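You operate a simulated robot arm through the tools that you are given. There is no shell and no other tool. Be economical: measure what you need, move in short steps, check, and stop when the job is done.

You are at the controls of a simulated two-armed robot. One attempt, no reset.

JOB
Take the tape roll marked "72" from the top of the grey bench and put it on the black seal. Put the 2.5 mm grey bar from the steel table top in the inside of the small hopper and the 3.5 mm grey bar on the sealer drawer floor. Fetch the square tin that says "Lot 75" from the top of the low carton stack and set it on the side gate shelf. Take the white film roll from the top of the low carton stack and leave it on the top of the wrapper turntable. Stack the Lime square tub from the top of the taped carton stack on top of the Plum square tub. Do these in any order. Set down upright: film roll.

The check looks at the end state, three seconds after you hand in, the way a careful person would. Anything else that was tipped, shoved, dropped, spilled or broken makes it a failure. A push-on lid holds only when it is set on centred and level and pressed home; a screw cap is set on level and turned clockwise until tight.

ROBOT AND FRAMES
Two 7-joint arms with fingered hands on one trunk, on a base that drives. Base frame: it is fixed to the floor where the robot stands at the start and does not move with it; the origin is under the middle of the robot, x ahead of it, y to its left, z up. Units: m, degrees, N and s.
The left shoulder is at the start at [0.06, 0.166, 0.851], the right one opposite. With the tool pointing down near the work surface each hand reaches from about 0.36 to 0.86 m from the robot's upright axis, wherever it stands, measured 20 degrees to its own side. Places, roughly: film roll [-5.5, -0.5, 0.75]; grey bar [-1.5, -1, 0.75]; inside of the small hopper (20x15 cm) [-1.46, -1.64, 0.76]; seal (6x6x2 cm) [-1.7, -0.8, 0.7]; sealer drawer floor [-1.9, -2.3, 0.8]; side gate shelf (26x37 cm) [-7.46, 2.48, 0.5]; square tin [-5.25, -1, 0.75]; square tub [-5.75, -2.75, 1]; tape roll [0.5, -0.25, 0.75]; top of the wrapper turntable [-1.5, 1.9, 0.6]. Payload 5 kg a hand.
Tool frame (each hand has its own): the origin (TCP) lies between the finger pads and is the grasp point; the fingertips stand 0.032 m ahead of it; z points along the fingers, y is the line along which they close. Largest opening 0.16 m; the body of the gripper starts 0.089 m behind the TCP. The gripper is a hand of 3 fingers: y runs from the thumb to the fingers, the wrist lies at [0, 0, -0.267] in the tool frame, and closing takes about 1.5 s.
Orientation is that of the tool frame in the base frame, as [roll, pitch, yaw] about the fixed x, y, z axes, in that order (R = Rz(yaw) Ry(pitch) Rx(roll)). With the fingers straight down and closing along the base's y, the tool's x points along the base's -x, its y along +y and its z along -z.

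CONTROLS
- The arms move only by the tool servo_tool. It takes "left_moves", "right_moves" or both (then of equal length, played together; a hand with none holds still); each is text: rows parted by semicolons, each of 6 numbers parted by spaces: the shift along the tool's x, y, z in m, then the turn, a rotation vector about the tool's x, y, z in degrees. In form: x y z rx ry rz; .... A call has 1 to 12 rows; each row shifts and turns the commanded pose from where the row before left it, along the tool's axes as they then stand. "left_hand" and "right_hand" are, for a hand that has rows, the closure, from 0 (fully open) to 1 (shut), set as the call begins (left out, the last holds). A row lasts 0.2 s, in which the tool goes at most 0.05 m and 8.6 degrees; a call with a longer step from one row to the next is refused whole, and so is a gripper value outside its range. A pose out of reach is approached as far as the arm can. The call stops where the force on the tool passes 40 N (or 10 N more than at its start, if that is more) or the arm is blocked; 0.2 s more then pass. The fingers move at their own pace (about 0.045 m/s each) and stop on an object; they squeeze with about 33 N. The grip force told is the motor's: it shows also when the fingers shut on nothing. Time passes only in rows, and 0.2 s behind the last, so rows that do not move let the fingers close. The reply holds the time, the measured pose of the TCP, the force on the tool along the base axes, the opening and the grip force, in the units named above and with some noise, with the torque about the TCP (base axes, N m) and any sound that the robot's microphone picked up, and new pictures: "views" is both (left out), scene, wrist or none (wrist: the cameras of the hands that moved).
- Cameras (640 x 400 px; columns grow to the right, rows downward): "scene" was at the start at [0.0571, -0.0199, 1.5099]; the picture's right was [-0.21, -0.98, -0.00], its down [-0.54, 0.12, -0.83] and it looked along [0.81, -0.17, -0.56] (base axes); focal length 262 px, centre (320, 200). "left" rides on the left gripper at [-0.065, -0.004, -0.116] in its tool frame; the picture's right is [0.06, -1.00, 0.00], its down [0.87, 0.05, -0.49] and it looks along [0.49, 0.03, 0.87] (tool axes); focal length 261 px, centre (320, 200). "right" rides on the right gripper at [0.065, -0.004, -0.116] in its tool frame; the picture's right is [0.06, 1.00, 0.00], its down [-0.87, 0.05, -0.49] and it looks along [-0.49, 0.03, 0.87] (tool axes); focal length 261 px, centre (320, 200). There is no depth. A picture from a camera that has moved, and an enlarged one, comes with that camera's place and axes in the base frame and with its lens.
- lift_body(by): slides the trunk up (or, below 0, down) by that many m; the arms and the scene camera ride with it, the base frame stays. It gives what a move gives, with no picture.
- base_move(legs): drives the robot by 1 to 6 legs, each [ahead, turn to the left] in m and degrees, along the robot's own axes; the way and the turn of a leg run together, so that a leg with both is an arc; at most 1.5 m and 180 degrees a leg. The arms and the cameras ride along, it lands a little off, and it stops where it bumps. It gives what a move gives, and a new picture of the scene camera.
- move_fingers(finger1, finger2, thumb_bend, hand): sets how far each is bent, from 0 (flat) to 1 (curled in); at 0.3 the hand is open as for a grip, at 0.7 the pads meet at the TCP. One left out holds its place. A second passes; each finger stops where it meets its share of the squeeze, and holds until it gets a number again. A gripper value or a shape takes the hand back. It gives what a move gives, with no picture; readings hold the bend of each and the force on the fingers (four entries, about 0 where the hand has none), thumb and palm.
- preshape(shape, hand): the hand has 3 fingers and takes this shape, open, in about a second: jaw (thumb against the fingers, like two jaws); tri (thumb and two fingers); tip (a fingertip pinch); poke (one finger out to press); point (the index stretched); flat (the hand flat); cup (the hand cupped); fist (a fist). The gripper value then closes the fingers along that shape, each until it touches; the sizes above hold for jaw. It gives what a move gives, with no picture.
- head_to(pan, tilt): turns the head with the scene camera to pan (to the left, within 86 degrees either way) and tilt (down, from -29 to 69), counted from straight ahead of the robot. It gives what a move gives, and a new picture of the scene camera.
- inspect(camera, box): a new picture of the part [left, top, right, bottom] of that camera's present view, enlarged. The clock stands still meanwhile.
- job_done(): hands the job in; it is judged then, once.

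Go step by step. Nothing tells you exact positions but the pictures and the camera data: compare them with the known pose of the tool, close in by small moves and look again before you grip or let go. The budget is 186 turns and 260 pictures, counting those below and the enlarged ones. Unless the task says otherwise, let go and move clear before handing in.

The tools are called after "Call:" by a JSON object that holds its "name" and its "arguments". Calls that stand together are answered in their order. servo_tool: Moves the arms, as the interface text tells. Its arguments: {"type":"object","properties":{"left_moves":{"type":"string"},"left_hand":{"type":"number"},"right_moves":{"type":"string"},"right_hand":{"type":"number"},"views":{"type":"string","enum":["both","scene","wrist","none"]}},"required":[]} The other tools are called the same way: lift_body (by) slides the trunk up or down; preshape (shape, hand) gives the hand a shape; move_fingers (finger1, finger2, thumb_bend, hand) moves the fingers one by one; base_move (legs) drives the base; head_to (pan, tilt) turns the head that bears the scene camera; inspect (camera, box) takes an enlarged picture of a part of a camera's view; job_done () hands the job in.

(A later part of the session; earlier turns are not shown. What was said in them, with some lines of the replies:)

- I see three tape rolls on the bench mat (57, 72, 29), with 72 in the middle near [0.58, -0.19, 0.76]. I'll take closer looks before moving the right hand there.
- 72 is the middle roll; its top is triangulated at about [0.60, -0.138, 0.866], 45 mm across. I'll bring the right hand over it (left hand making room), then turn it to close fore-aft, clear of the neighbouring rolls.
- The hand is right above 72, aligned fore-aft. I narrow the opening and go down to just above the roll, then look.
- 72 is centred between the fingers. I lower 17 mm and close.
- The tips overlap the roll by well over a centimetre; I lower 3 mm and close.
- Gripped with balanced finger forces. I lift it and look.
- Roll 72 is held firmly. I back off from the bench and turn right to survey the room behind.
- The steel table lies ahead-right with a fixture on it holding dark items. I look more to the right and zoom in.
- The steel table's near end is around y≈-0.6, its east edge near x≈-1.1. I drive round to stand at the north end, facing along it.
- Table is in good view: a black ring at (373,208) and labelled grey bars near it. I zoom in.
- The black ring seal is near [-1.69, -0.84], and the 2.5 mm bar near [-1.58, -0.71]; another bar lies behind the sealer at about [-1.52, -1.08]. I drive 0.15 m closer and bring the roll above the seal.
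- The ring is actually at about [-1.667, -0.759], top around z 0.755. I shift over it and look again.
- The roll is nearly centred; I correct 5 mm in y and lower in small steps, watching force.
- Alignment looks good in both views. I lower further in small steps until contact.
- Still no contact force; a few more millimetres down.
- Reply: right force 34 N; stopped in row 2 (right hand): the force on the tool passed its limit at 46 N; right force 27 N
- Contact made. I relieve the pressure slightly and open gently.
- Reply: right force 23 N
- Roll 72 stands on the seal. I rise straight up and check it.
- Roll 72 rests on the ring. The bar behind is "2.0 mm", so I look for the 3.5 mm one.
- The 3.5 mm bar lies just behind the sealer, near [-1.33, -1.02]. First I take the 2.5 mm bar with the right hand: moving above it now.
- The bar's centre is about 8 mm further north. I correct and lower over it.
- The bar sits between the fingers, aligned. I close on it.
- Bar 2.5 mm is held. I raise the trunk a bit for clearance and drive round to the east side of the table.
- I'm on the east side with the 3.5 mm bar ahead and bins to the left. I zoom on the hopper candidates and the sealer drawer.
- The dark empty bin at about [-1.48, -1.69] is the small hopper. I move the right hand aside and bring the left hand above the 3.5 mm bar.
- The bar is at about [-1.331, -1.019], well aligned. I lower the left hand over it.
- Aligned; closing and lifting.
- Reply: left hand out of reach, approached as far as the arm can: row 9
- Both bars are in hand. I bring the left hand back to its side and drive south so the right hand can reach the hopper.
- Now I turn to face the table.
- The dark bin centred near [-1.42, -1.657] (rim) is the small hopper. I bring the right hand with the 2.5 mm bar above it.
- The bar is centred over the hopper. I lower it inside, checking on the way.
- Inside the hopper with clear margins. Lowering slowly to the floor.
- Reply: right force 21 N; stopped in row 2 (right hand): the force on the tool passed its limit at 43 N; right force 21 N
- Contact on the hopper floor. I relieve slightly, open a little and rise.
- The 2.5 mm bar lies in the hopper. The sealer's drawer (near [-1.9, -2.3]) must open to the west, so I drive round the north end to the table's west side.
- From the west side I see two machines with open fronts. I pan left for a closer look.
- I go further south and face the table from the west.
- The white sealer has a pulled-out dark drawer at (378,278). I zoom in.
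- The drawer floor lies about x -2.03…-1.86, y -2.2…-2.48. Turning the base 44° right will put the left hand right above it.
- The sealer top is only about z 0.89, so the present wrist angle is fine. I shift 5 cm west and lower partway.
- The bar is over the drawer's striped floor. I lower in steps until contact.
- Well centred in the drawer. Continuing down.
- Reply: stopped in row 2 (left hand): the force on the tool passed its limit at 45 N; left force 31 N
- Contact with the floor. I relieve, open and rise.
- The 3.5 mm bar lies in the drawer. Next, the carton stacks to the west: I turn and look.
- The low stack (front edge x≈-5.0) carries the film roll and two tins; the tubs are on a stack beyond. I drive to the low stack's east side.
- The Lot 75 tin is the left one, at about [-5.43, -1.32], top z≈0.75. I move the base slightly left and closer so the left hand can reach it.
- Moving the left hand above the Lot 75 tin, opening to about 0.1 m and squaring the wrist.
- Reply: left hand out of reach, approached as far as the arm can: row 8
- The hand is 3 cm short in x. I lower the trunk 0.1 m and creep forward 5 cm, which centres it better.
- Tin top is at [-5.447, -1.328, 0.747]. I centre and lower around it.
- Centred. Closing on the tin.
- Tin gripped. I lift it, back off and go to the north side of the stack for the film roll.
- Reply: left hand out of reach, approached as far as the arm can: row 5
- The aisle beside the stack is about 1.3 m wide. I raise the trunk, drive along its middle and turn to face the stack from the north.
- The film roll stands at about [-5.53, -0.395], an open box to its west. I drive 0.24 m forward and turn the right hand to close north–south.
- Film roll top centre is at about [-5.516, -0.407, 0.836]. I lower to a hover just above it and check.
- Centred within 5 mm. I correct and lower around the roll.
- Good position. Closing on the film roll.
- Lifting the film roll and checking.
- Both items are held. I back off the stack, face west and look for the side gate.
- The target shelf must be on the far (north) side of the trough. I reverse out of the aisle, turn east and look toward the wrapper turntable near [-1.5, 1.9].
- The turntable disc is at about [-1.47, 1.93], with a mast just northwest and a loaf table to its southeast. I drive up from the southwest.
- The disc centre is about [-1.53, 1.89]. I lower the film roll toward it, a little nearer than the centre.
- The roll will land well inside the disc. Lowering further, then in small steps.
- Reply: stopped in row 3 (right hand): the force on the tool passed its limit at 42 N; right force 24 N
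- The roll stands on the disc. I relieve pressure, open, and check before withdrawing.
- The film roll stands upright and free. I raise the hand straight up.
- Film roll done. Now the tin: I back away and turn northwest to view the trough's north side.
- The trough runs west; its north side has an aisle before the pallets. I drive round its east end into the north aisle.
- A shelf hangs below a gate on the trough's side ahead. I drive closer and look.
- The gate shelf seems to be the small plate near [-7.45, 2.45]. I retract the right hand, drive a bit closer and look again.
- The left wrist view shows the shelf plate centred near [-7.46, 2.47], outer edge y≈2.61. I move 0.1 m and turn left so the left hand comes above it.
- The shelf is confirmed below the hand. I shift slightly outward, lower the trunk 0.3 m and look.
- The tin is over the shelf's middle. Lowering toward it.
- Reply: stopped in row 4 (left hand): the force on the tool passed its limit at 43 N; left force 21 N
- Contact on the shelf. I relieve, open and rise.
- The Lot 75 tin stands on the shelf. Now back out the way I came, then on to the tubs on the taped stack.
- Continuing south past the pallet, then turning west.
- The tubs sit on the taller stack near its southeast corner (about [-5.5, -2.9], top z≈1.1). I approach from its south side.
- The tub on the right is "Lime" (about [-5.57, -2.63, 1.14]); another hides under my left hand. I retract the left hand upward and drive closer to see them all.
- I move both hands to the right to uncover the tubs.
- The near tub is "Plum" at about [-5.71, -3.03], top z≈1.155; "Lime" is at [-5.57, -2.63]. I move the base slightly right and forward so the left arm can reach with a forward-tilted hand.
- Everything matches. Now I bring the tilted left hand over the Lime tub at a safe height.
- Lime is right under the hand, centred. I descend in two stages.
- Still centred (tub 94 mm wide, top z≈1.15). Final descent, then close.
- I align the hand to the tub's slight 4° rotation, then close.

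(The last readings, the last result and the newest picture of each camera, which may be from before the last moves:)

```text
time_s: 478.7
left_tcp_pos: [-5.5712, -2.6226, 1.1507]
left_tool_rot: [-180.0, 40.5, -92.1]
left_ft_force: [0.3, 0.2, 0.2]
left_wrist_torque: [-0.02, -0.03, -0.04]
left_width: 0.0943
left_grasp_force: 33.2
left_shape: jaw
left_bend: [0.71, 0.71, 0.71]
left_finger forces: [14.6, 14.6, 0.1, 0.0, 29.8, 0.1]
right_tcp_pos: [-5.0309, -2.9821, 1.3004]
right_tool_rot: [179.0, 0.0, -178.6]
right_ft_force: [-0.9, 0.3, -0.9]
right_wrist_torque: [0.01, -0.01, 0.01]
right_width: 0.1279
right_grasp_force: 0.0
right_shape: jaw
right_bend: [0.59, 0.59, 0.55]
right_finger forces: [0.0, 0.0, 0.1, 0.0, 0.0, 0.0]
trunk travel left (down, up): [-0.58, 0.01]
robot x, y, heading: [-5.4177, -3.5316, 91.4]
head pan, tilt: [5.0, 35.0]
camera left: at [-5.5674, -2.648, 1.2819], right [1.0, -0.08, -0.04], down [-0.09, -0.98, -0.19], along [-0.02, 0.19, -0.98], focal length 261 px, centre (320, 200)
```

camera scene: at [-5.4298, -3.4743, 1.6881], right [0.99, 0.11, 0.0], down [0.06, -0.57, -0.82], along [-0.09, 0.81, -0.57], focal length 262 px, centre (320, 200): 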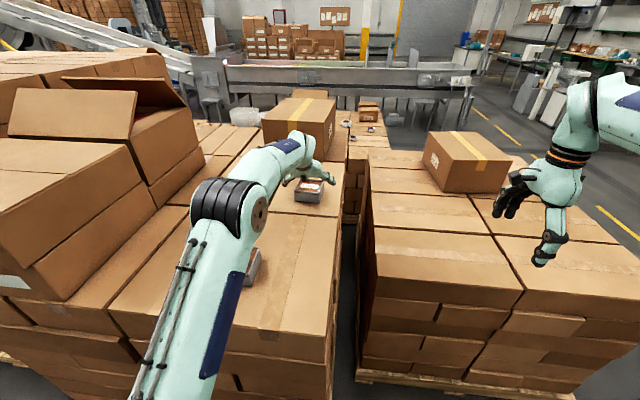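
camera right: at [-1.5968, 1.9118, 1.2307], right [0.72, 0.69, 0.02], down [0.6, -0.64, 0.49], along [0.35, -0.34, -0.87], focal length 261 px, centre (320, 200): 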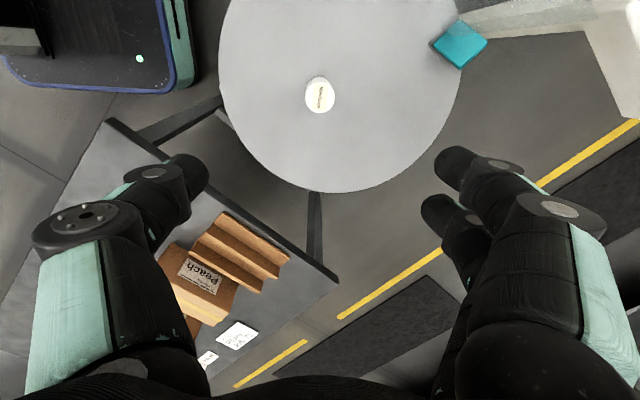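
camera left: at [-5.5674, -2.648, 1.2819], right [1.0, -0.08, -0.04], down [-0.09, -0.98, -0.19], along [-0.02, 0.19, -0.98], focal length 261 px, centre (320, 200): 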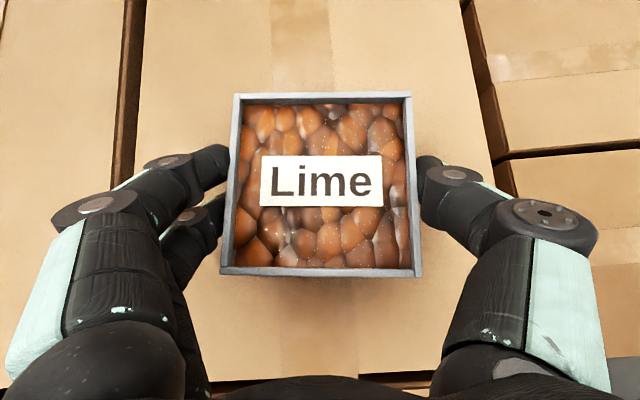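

Firm grip. I lift straight up a little and check that it stays level.

Call:
{"name": "servo_tool", "arguments": {"left_moves": "-0.01 0 -0.0114 0 0 0;-0.02 0 -0.0228 0 0 0;-0.0225 0 -0.0257 0 0 0;-0.0255 0 -0.0311 0 0 0;0 0 0 0 0 0", "views": "both"}}

```text
time_s: 479.9
left_tcp_pos: [-5.5714, -2.6214, 1.2688]
left_tool_rot: [-179.9, 40.3, -92.0]
left_ft_force: [-1.0, 1.3, -2.6]
left_wrist_torque: [-0.02, -0.03, 0.0]
left_width: 0.0948
left_grasp_force: 32.7
left_shape: jaw
left_bend: [0.71, 0.71, 0.71]
left_finger forces: [14.9, 14.7, 0.0, 0.0, 29.6, 0.0]
right_tcp_pos: [-5.0303, -2.9811, 1.3027]
right_tool_rot: [179.1, -0.1, -178.6]
right_ft_force: [-0.2, -1.2, 0.8]
right_wrist_torque: [-0.02, 0.01, 0.02]
right_width: 0.1277
right_grasp_force: 0.1
right_shape: jaw
right_bend: [0.59, 0.59, 0.55]
right_finger forces: [0.0, 0.0, 0.1, 0.0, 0.0, 0.0]
trunk travel left (down, up): [-0.58, 0.01]
robot x, y, heading: [-5.4224, -3.5306, 91.5]
head pan, tilt: [5.0, 35.0]
camera scene: at [-5.4298, -3.473, 1.688], right [0.99, 0.11, 0.0], down [0.06, -0.57, -0.82], along [-0.09, 0.81, -0.57], focal length 262 px, centre (320, 200)
camera left: at [-5.5682, -2.6464, 1.4008], right [1.0, -0.08, -0.04], down [-0.09, -0.98, -0.19], along [-0.02, 0.19, -0.98], focal length 261 px, centre (320, 200)
```

scene: 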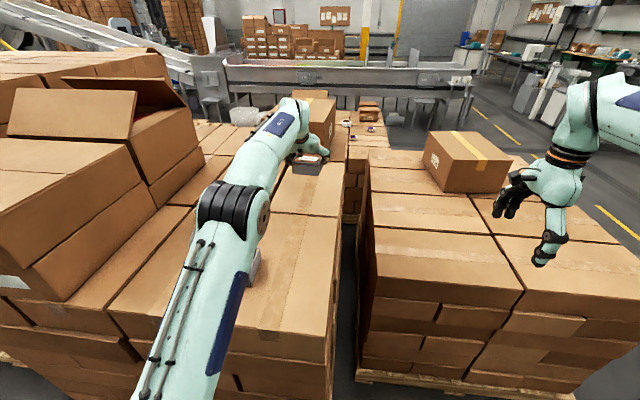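
left: 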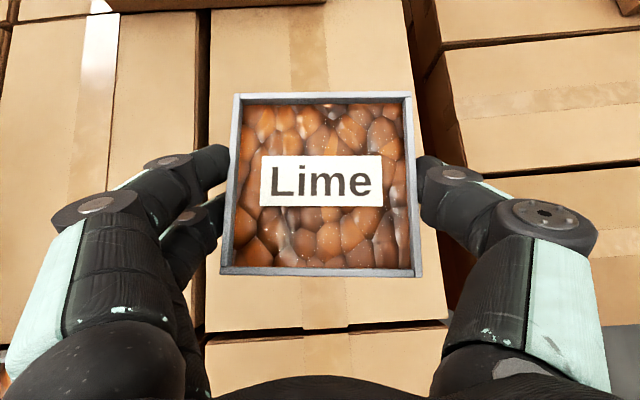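

The tub hangs level. I back the base 0.25 m so the arm stays comfortably extended, then move toward the Plum tub.

Call:
{"name": "base_move", "arguments": {"legs": [[-0.25, 0]]}}

Call:
{"name": "servo_tool", "arguments": {"left_moves": "0.012 0.033 -0.01 0 0 0;0.012 0.033 -0.01 0 0 0;0.012 0.033 -0.01 0 0 0;0.012 0.033 -0.01 0 0 0;0 0 0 0 0 0", "views": "both"}}

```text
time_s: 481.7
left_tcp_pos: [-5.5649, -2.8725, 1.2717]
left_tool_rot: [-179.9, 40.6, -92.1]
left_ft_force: [-0.5, 1.1, -1.2]
left_wrist_torque: [-0.02, -0.02, -0.02]
left_width: 0.0947
left_grasp_force: 33.0
left_shape: jaw
left_bend: [0.71, 0.71, 0.71]
left_finger forces: [14.9, 14.8, 0.1, 0.1, 29.6, 0.0]
right_tcp_pos: [-5.0236, -3.2337, 1.3033]
right_tool_rot: [179.1, -0.1, -178.6]
right_ft_force: [-0.1, -1.2, -0.1]
right_wrist_torque: [0.01, 0.0, -0.01]
right_width: 0.1279
right_grasp_force: 0.1
right_shape: jaw
right_bend: [0.59, 0.59, 0.55]
right_finger forces: [0.0, 0.1, 0.0, 0.1, 0.1, 0.0]
trunk travel left (down, up): [-0.58, 0.01]
robot x, y, heading: [-5.415, -3.7801, 91.5]
head pan, tilt: [5.0, 35.0]
camera scene: at [-5.4234, -3.7254, 1.6881], right [0.99, 0.11, 0.0], down [0.06, -0.57, -0.82], along [-0.09, 0.81, -0.57], focal length 262 px, centre (320, 200)
```

scene: 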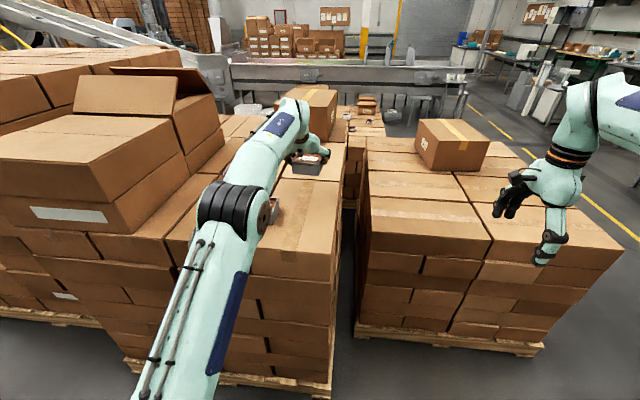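

```text
time_s: 482.9
left_tcp_pos: [-5.6986, -2.9284, 1.2695]
left_tool_rot: [-179.9, 40.6, -92.1]
left_ft_force: [0.4, 0.6, -2.1]
left_wrist_torque: [-0.02, 0.06, -0.03]
left_width: 0.0947
left_grasp_force: 32.9
left_shape: jaw
left_bend: [0.71, 0.71, 0.71]
left_finger forces: [15.0, 14.9, 0.0, 0.1, 29.9, 0.0]
right_tcp_pos: [-5.0223, -3.2324, 1.3005]
right_tool_rot: [179.1, -0.1, -178.6]
right_ft_force: [0.2, -0.2, 0.1]
right_wrist_torque: [0.05, 0.02, -0.02]
right_width: 0.1279
right_grasp_force: 0.1
right_shape: jaw
right_bend: [0.59, 0.59, 0.55]
right_finger forces: [0.0, 0.0, 0.1, 0.0, 0.1, 0.0]
trunk travel left (down, up): [-0.58, 0.01]
robot x, y, heading: [-5.4162, -3.7779, 91.6]
head pan, tilt: [5.0, 35.0]
camera scene: at [-5.4227, -3.7234, 1.688], right [0.99, 0.11, 0.0], down [0.06, -0.57, -0.82], along [-0.09, 0.81, -0.57], focal length 262 px, centre (320, 200)
camera left: at [-5.6949, -2.9535, 1.4005], right [1.0, -0.09, -0.04], down [-0.09, -0.98, -0.19], along [-0.02, 0.19, -0.98], focal length 261 px, centre (320, 200)
```

scene: 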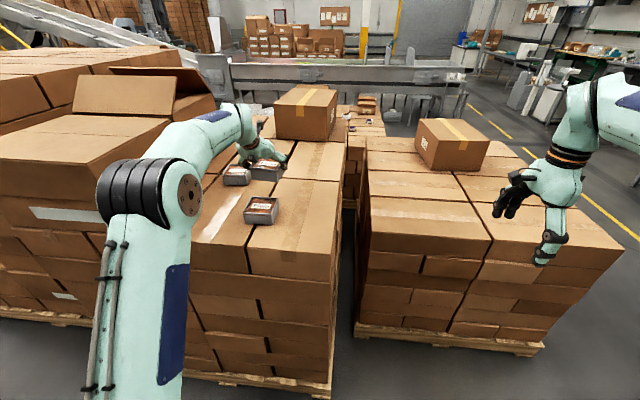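
left: 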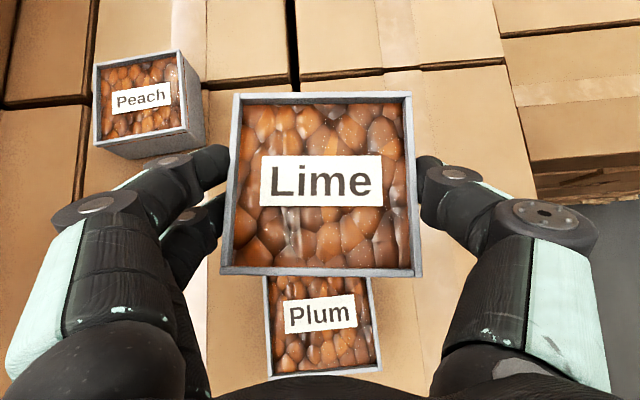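

Plum is just south of the held tub, centred near [-5.709, -3.013], rotated about 4° from Lime. I align the yaw and move over it.

Call:
{"name": "servo_tool", "arguments": {"left_moves": "0 0 0 -2.6 0 -3.05;0.0339 0.0052 -0.0091 0 0 0;0.0339 0.0052 -0.0091 0 0 0;0.0339 0.0052 -0.0091 0 0 0;0 0 0 0 0 0;0 0 0 0 0 0", "views": "both"}}

Call:
{"name": "inspect", "arguments": {"camera": "scene", "box": [200, 140, 320, 250]}}

```text
time_s: 484.3
left_tcp_pos: [-5.7122, -3.0252, 1.2235]
left_tool_rot: [-179.7, 40.5, -88.0]
left_ft_force: [0.3, -0.7, -2.3]
left_wrist_torque: [-0.05, 0.0, 0.02]
left_width: 0.0944
left_grasp_force: 32.3
left_shape: jaw
left_bend: [0.71, 0.71, 0.71]
left_finger forces: [14.9, 14.8, 0.0, 0.0, 29.7, 0.0]
right_tcp_pos: [-5.0241, -3.2331, 1.3013]
right_tool_rot: [178.9, 0.0, -178.7]
right_ft_force: [0.0, 0.0, -0.4]
right_wrist_torque: [-0.01, -0.02, 0.0]
right_width: 0.1276
right_grasp_force: 0.0
right_shape: jaw
right_bend: [0.59, 0.59, 0.55]
right_finger forces: [0.0, 0.0, 0.0, 0.0, 0.0, 0.1]
trunk travel left (down, up): [-0.58, 0.01]
robot x, y, heading: [-5.4146, -3.7777, 91.4]
head pan, tilt: [5.0, 35.0]
camera scene: at [-5.4238, -3.7246, 1.6881], right [0.99, 0.11, 0.0], down [0.06, -0.57, -0.82], along [-0.09, 0.81, -0.57], focal length 262 px, centre (320, 200)
camera left: at [-5.7075, -3.0501, 1.3546], right [1.0, -0.01, -0.04], down [-0.02, -0.98, -0.19], along [-0.03, 0.19, -0.98], focal length 261 px, centre (320, 200)
```

scene: 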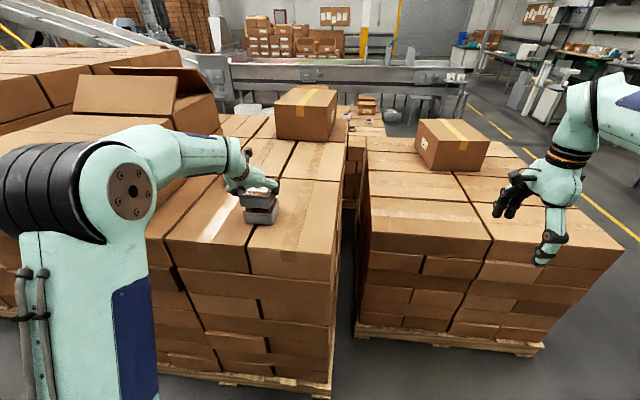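
left: 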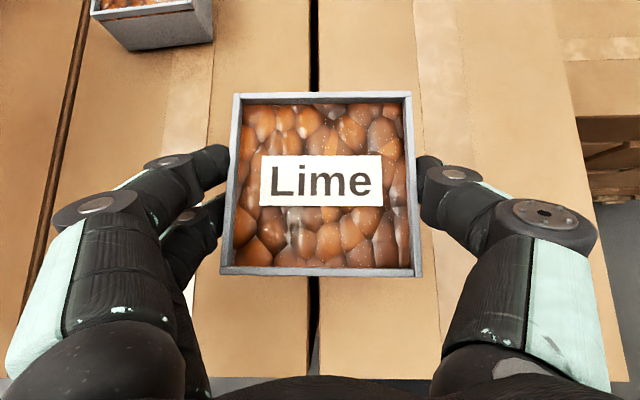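

```text
3.64 times, centred on (260, 195) of scene
camera zoom: at [-5.4238, -3.7246, 1.6881], right [0.99, 0.11, 0.0], down [0.06, -0.57, -0.82], along [-0.09, 0.81, -0.57], focal length 951 px, centre (538, 218)
```

zoom: 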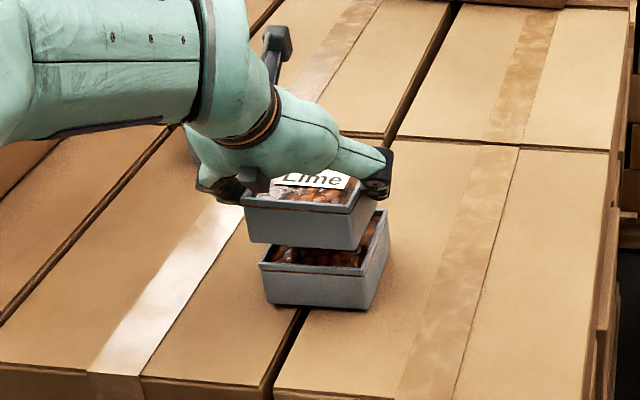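

Call:
{"name": "inspect", "arguments": {"camera": "scene", "box": [235, 180, 285, 228]}}

```text
8.33 times, centred on (260, 204) of scene
camera zoom: at [-5.4238, -3.7246, 1.6881], right [0.99, 0.11, 0.0], down [0.06, -0.57, -0.82], along [-0.09, 0.81, -0.57], focal length 2180 px, centre (820, 167)
```

zoom: 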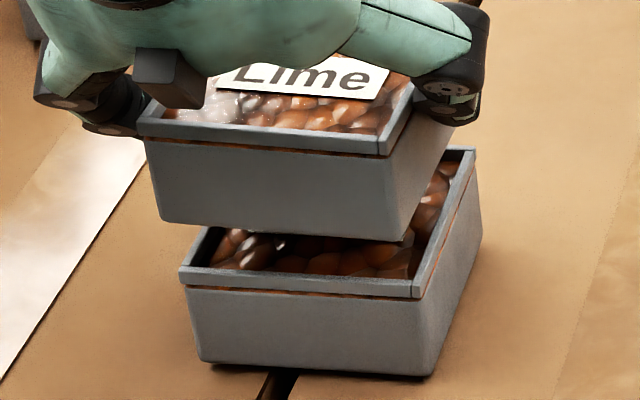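

Lime is within 5 mm of aligned over Plum. I apply the small correction, lower, and view again.

Call:
{"name": "servo_tool", "arguments": {"left_moves": "0.0044 -0.0015 0.0082 0 0 0;0.0043 -0.0016 0.0081 0 0 0;0 0 0 0 0 0", "views": "none"}}

Call:
{"name": "inspect", "arguments": {"camera": "scene", "box": [235, 180, 285, 228]}}

```text
time_s: 485.1
left_tcp_pos: [-5.7098, -3.0206, 1.2062]
left_tool_rot: [-179.8, 40.5, -88.2]
left_ft_force: [0.1, -0.6, -2.1]
left_wrist_torque: [-0.01, -0.01, 0.01]
left_width: 0.0945
left_grasp_force: 32.8
left_shape: jaw
left_bend: [0.71, 0.71, 0.71]
left_finger forces: [14.9, 14.8, 0.1, 0.0, 29.7, 0.0]
right_tcp_pos: [-5.0229, -3.2331, 1.3006]
right_tool_rot: [179.1, -0.1, -178.6]
right_ft_force: [0.2, -0.4, -0.5]
right_wrist_torque: [-0.01, 0.0, 0.04]
right_width: 0.1278
right_grasp_force: 0.0
right_shape: jaw
right_bend: [0.59, 0.59, 0.55]
right_finger forces: [0.1, 0.1, 0.0, 0.0, 0.0, 0.0]
trunk travel left (down, up): [-0.58, 0.01]
robot x, y, heading: [-5.4147, -3.7788, 91.5]
head pan, tilt: [5.0, 35.0]
```

```text
8.33 times, centred on (260, 204) of scene
camera zoom: at [-5.4236, -3.7241, 1.688], right [0.99, 0.11, 0.0], down [0.06, -0.57, -0.82], along [-0.09, 0.81, -0.57], focal length 2180 px, centre (820, 167)
```

zoom: 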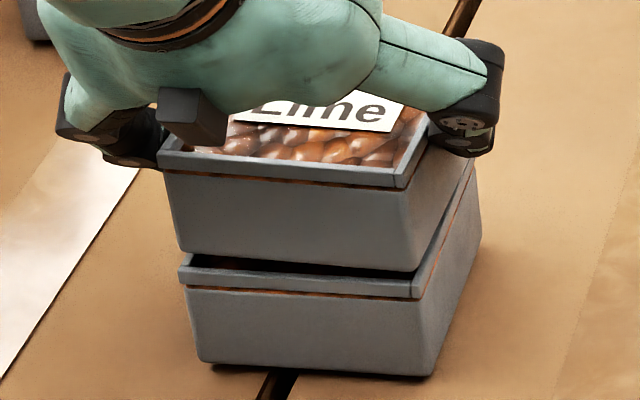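

Aligned within about a millimetre. Lowering in 3 mm steps to contact.

Call:
{"name": "servo_tool", "arguments": {"left_moves": "0.0019 0 0.0023 0 0 0;0.0019 0 0.0023 0 0 0;0 0 0 0 0 0", "views": "none"}}

Call:
{"name": "inspect", "arguments": {"camera": "scene", "box": [235, 180, 285, 228]}}

```text
time_s: 485.9
left_tcp_pos: [-5.7089, -3.02, 1.2007]
left_tool_rot: [-179.9, 40.5, -88.1]
left_ft_force: [0.0, 0.5, 3.8]
left_wrist_torque: [0.03, -0.02, 0.01]
left_width: 0.0947
left_grasp_force: 32.9
left_shape: jaw
left_bend: [0.71, 0.71, 0.71]
left_finger forces: [15.2, 15.1, 0.0, 0.0, 30.0, 0.1]
right_tcp_pos: [-5.0236, -3.2324, 1.3011]
right_tool_rot: [179.0, -0.1, -178.6]
right_ft_force: [-0.5, 0.4, 0.4]
right_wrist_torque: [-0.03, -0.01, -0.02]
right_width: 0.1278
right_grasp_force: 0.1
right_shape: jaw
right_bend: [0.59, 0.59, 0.55]
right_finger forces: [0.1, 0.1, 0.0, 0.0, 0.1, 0.1]
trunk travel left (down, up): [-0.58, 0.01]
robot x, y, heading: [-5.4142, -3.7824, 91.1]
head pan, tilt: [5.0, 35.0]
```

```text
8.33 times, centred on (260, 204) of scene
camera zoom: at [-5.4234, -3.7243, 1.6881], right [0.99, 0.11, 0.0], down [0.06, -0.57, -0.82], along [-0.09, 0.81, -0.57], focal length 2180 px, centre (820, 167)
```

zoom: 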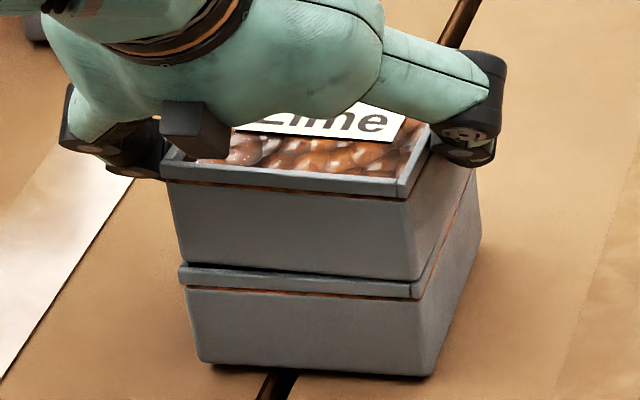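

Just in contact and nicely seated. I open the fingers gently.

Call:
{"name": "servo_tool", "arguments": {"left_moves": "0 0 0 0 0 0;0 0 0 0 0 0;0 0 0 0 0 0;0 0 0 0 0 0;0 0 0 0 0 0", "left_hand": 0.1, "views": "wrist"}}

Call:
{"name": "inspect", "arguments": {"camera": "scene", "box": [235, 180, 285, 228]}}

```text
time_s: 487.1
left_tcp_pos: [-5.7092, -3.0204, 1.1996]
left_tool_rot: [-179.8, 40.5, -88.0]
left_ft_force: [0.0, 0.2, -0.2]
left_wrist_torque: [0.01, 0.01, 0.01]
left_width: 0.1439
left_grasp_force: 0.0
left_shape: jaw
left_bend: [0.48, 0.48, 0.44]
left_finger forces: [0.0, 0.0, 0.1, 0.0, 0.0, 0.0]
right_tcp_pos: [-5.0235, -3.2328, 1.3011]
right_tool_rot: [179.1, -0.2, -178.6]
right_ft_force: [-1.2, 0.4, 0.1]
right_wrist_torque: [0.0, 0.02, -0.02]
right_width: 0.1276
right_grasp_force: 0.1
right_shape: jaw
right_bend: [0.59, 0.59, 0.55]
right_finger forces: [0.0, 0.0, 0.1, 0.0, 0.0, 0.1]
trunk travel left (down, up): [-0.58, 0.01]
robot x, y, heading: [-5.4138, -3.781, 91.4]
head pan, tilt: [5.0, 35.0]
camera left: at [-5.7035, -3.0459, 1.3309], right [1.0, -0.01, -0.04], down [-0.02, -0.98, -0.19], along [-0.03, 0.19, -0.98], focal length 261 px, centre (320, 200)
```

left: 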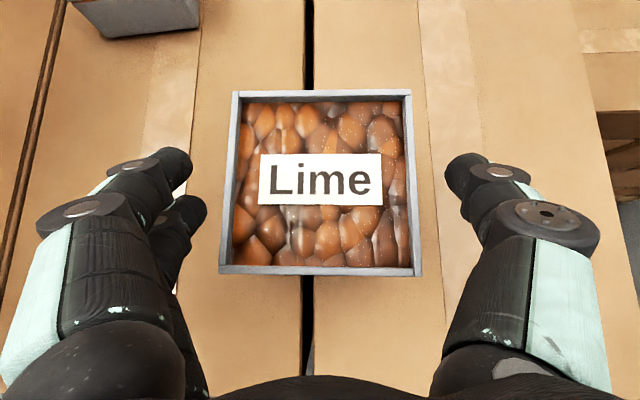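

```text
8.33 times, centred on (260, 204) of scene
camera zoom: at [-5.4234, -3.7241, 1.688], right [0.99, 0.11, 0.0], down [0.06, -0.57, -0.82], along [-0.09, 0.81, -0.57], focal length 2180 px, centre (820, 167)
```

zoom: 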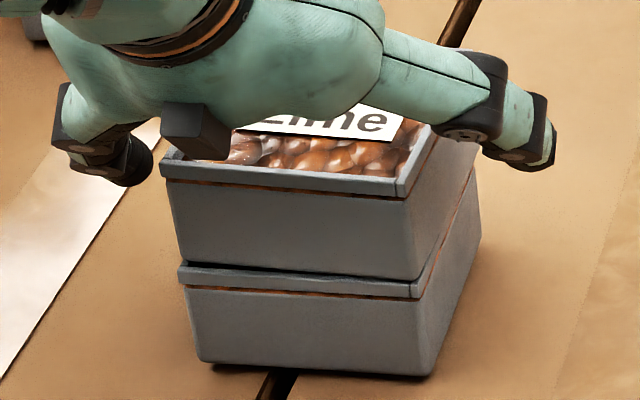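

Released and stable. I withdraw straight up and check.

Call:
{"name": "servo_tool", "arguments": {"left_moves": "-0.013 0 -0.0153 0 0 0;-0.026 0 -0.0305 0 0 0;-0.026 0 -0.0305 0 0 0;-0.026 0 -0.0305 0 0 0;-0.026 0 -0.0305 0 0 0;0 0 0 0 0 0", "views": "none"}}

Call:
{"name": "base_move", "arguments": {"legs": [[-0.35, 0]]}}

Call:
{"name": "inspect", "arguments": {"camera": "scene", "box": [220, 130, 340, 230]}}

```text
time_s: 488.5
left_tcp_pos: [-5.7088, -3.0202, 1.3812]
left_tool_rot: [-179.9, 40.4, -87.9]
left_ft_force: [0.3, 0.3, -0.2]
left_wrist_torque: [0.02, 0.02, -0.03]
left_width: 0.1439
left_grasp_force: 0.1
left_shape: jaw
left_bend: [0.48, 0.48, 0.44]
left_finger forces: [0.1, 0.0, 0.0, 0.0, 0.1, 0.0]
right_tcp_pos: [-5.0232, -3.2333, 1.3018]
right_tool_rot: [179.1, -0.2, -178.6]
right_ft_force: [-0.4, 0.2, 0.3]
right_wrist_torque: [-0.01, 0.0, 0.0]
right_width: 0.1276
right_grasp_force: 0.1
right_shape: jaw
right_bend: [0.59, 0.59, 0.55]
right_finger forces: [0.0, 0.0, 0.1, 0.0, 0.0, 0.0]
trunk travel left (down, up): [-0.58, 0.01]
robot x, y, heading: [-5.4157, -3.7786, 91.4]
head pan, tilt: [5.0, 35.0]
```

```text
time_s: 490.8
left_tcp_pos: [-5.7028, -3.3761, 1.38]
left_tool_rot: [-179.8, 40.5, -87.9]
left_ft_force: [0.2, -0.5, 0.1]
left_wrist_torque: [0.01, 0.02, -0.03]
left_width: 0.1439
left_grasp_force: 0.2
left_shape: jaw
left_bend: [0.48, 0.48, 0.44]
left_finger forces: [0.0, 0.0, 0.1, 0.0, 0.0, 0.0]
right_tcp_pos: [-5.0144, -3.585, 1.3023]
right_tool_rot: [179.0, 0.0, -178.4]
right_ft_force: [1.0, -0.4, 0.3]
right_wrist_torque: [0.01, -0.02, 0.0]
right_width: 0.1276
right_grasp_force: 0.1
right_shape: jaw
right_bend: [0.59, 0.59, 0.55]
right_finger forces: [0.1, 0.0, 0.0, 0.1, 0.0, 0.0]
trunk travel left (down, up): [-0.58, 0.01]
robot x, y, heading: [-5.4051, -4.1344, 91.6]
head pan, tilt: [5.0, 35.0]
camera scene: at [-5.4141, -4.0784, 1.6881], right [0.99, 0.12, 0.0], down [0.07, -0.57, -0.82], along [-0.09, 0.81, -0.57], focal length 262 px, centre (320, 200)
```

scene: 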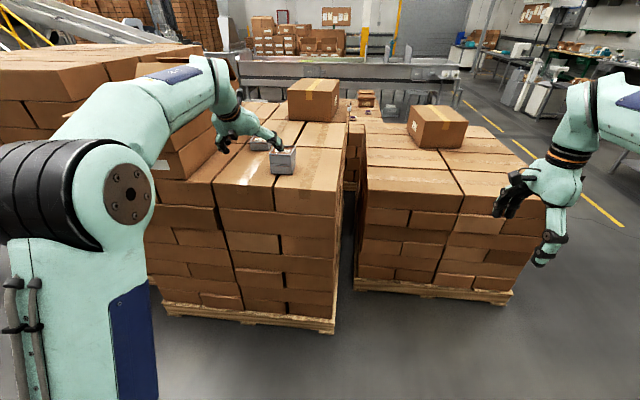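

```text
4.00 times, centred on (280, 180) of scene
camera zoom: at [-5.4141, -4.0784, 1.6881], right [0.99, 0.12, 0.0], down [0.07, -0.57, -0.82], along [-0.09, 0.81, -0.57], focal length 1046 px, centre (480, 280)
```

zoom: 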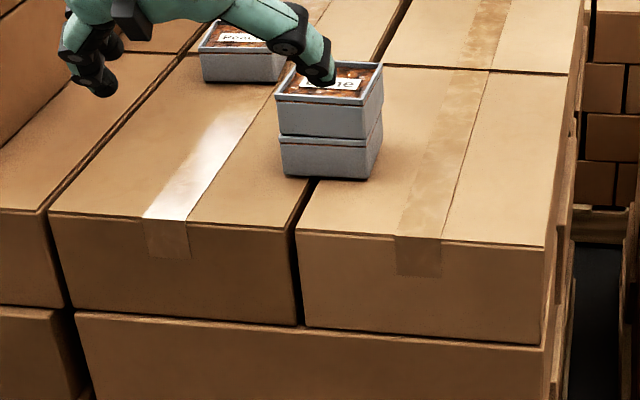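

Lime sits squarely on Plum, all six items are placed, and both hands are empty and clear. Handing in.

Call:
{"name": "job_done", "arguments": {}}

```text
The job is handed in.
```

I handed the job in with all six items placed; I don't have the check's result.

- **Tape roll 72:** on the black seal.
- **2.5 mm bar:** inside the small hopper.
- **3.5 mm bar:** on the sealer drawer floor.
- **Lot 75 tin:** on the side gate shelf.
- **White film roll:** upright on the wrapper turntable.
- **Lime tub:** stacked on the Plum tub.

Nothing looked tipped, shoved or dropped in the pictures after each placement, and both hands are empty and clear.
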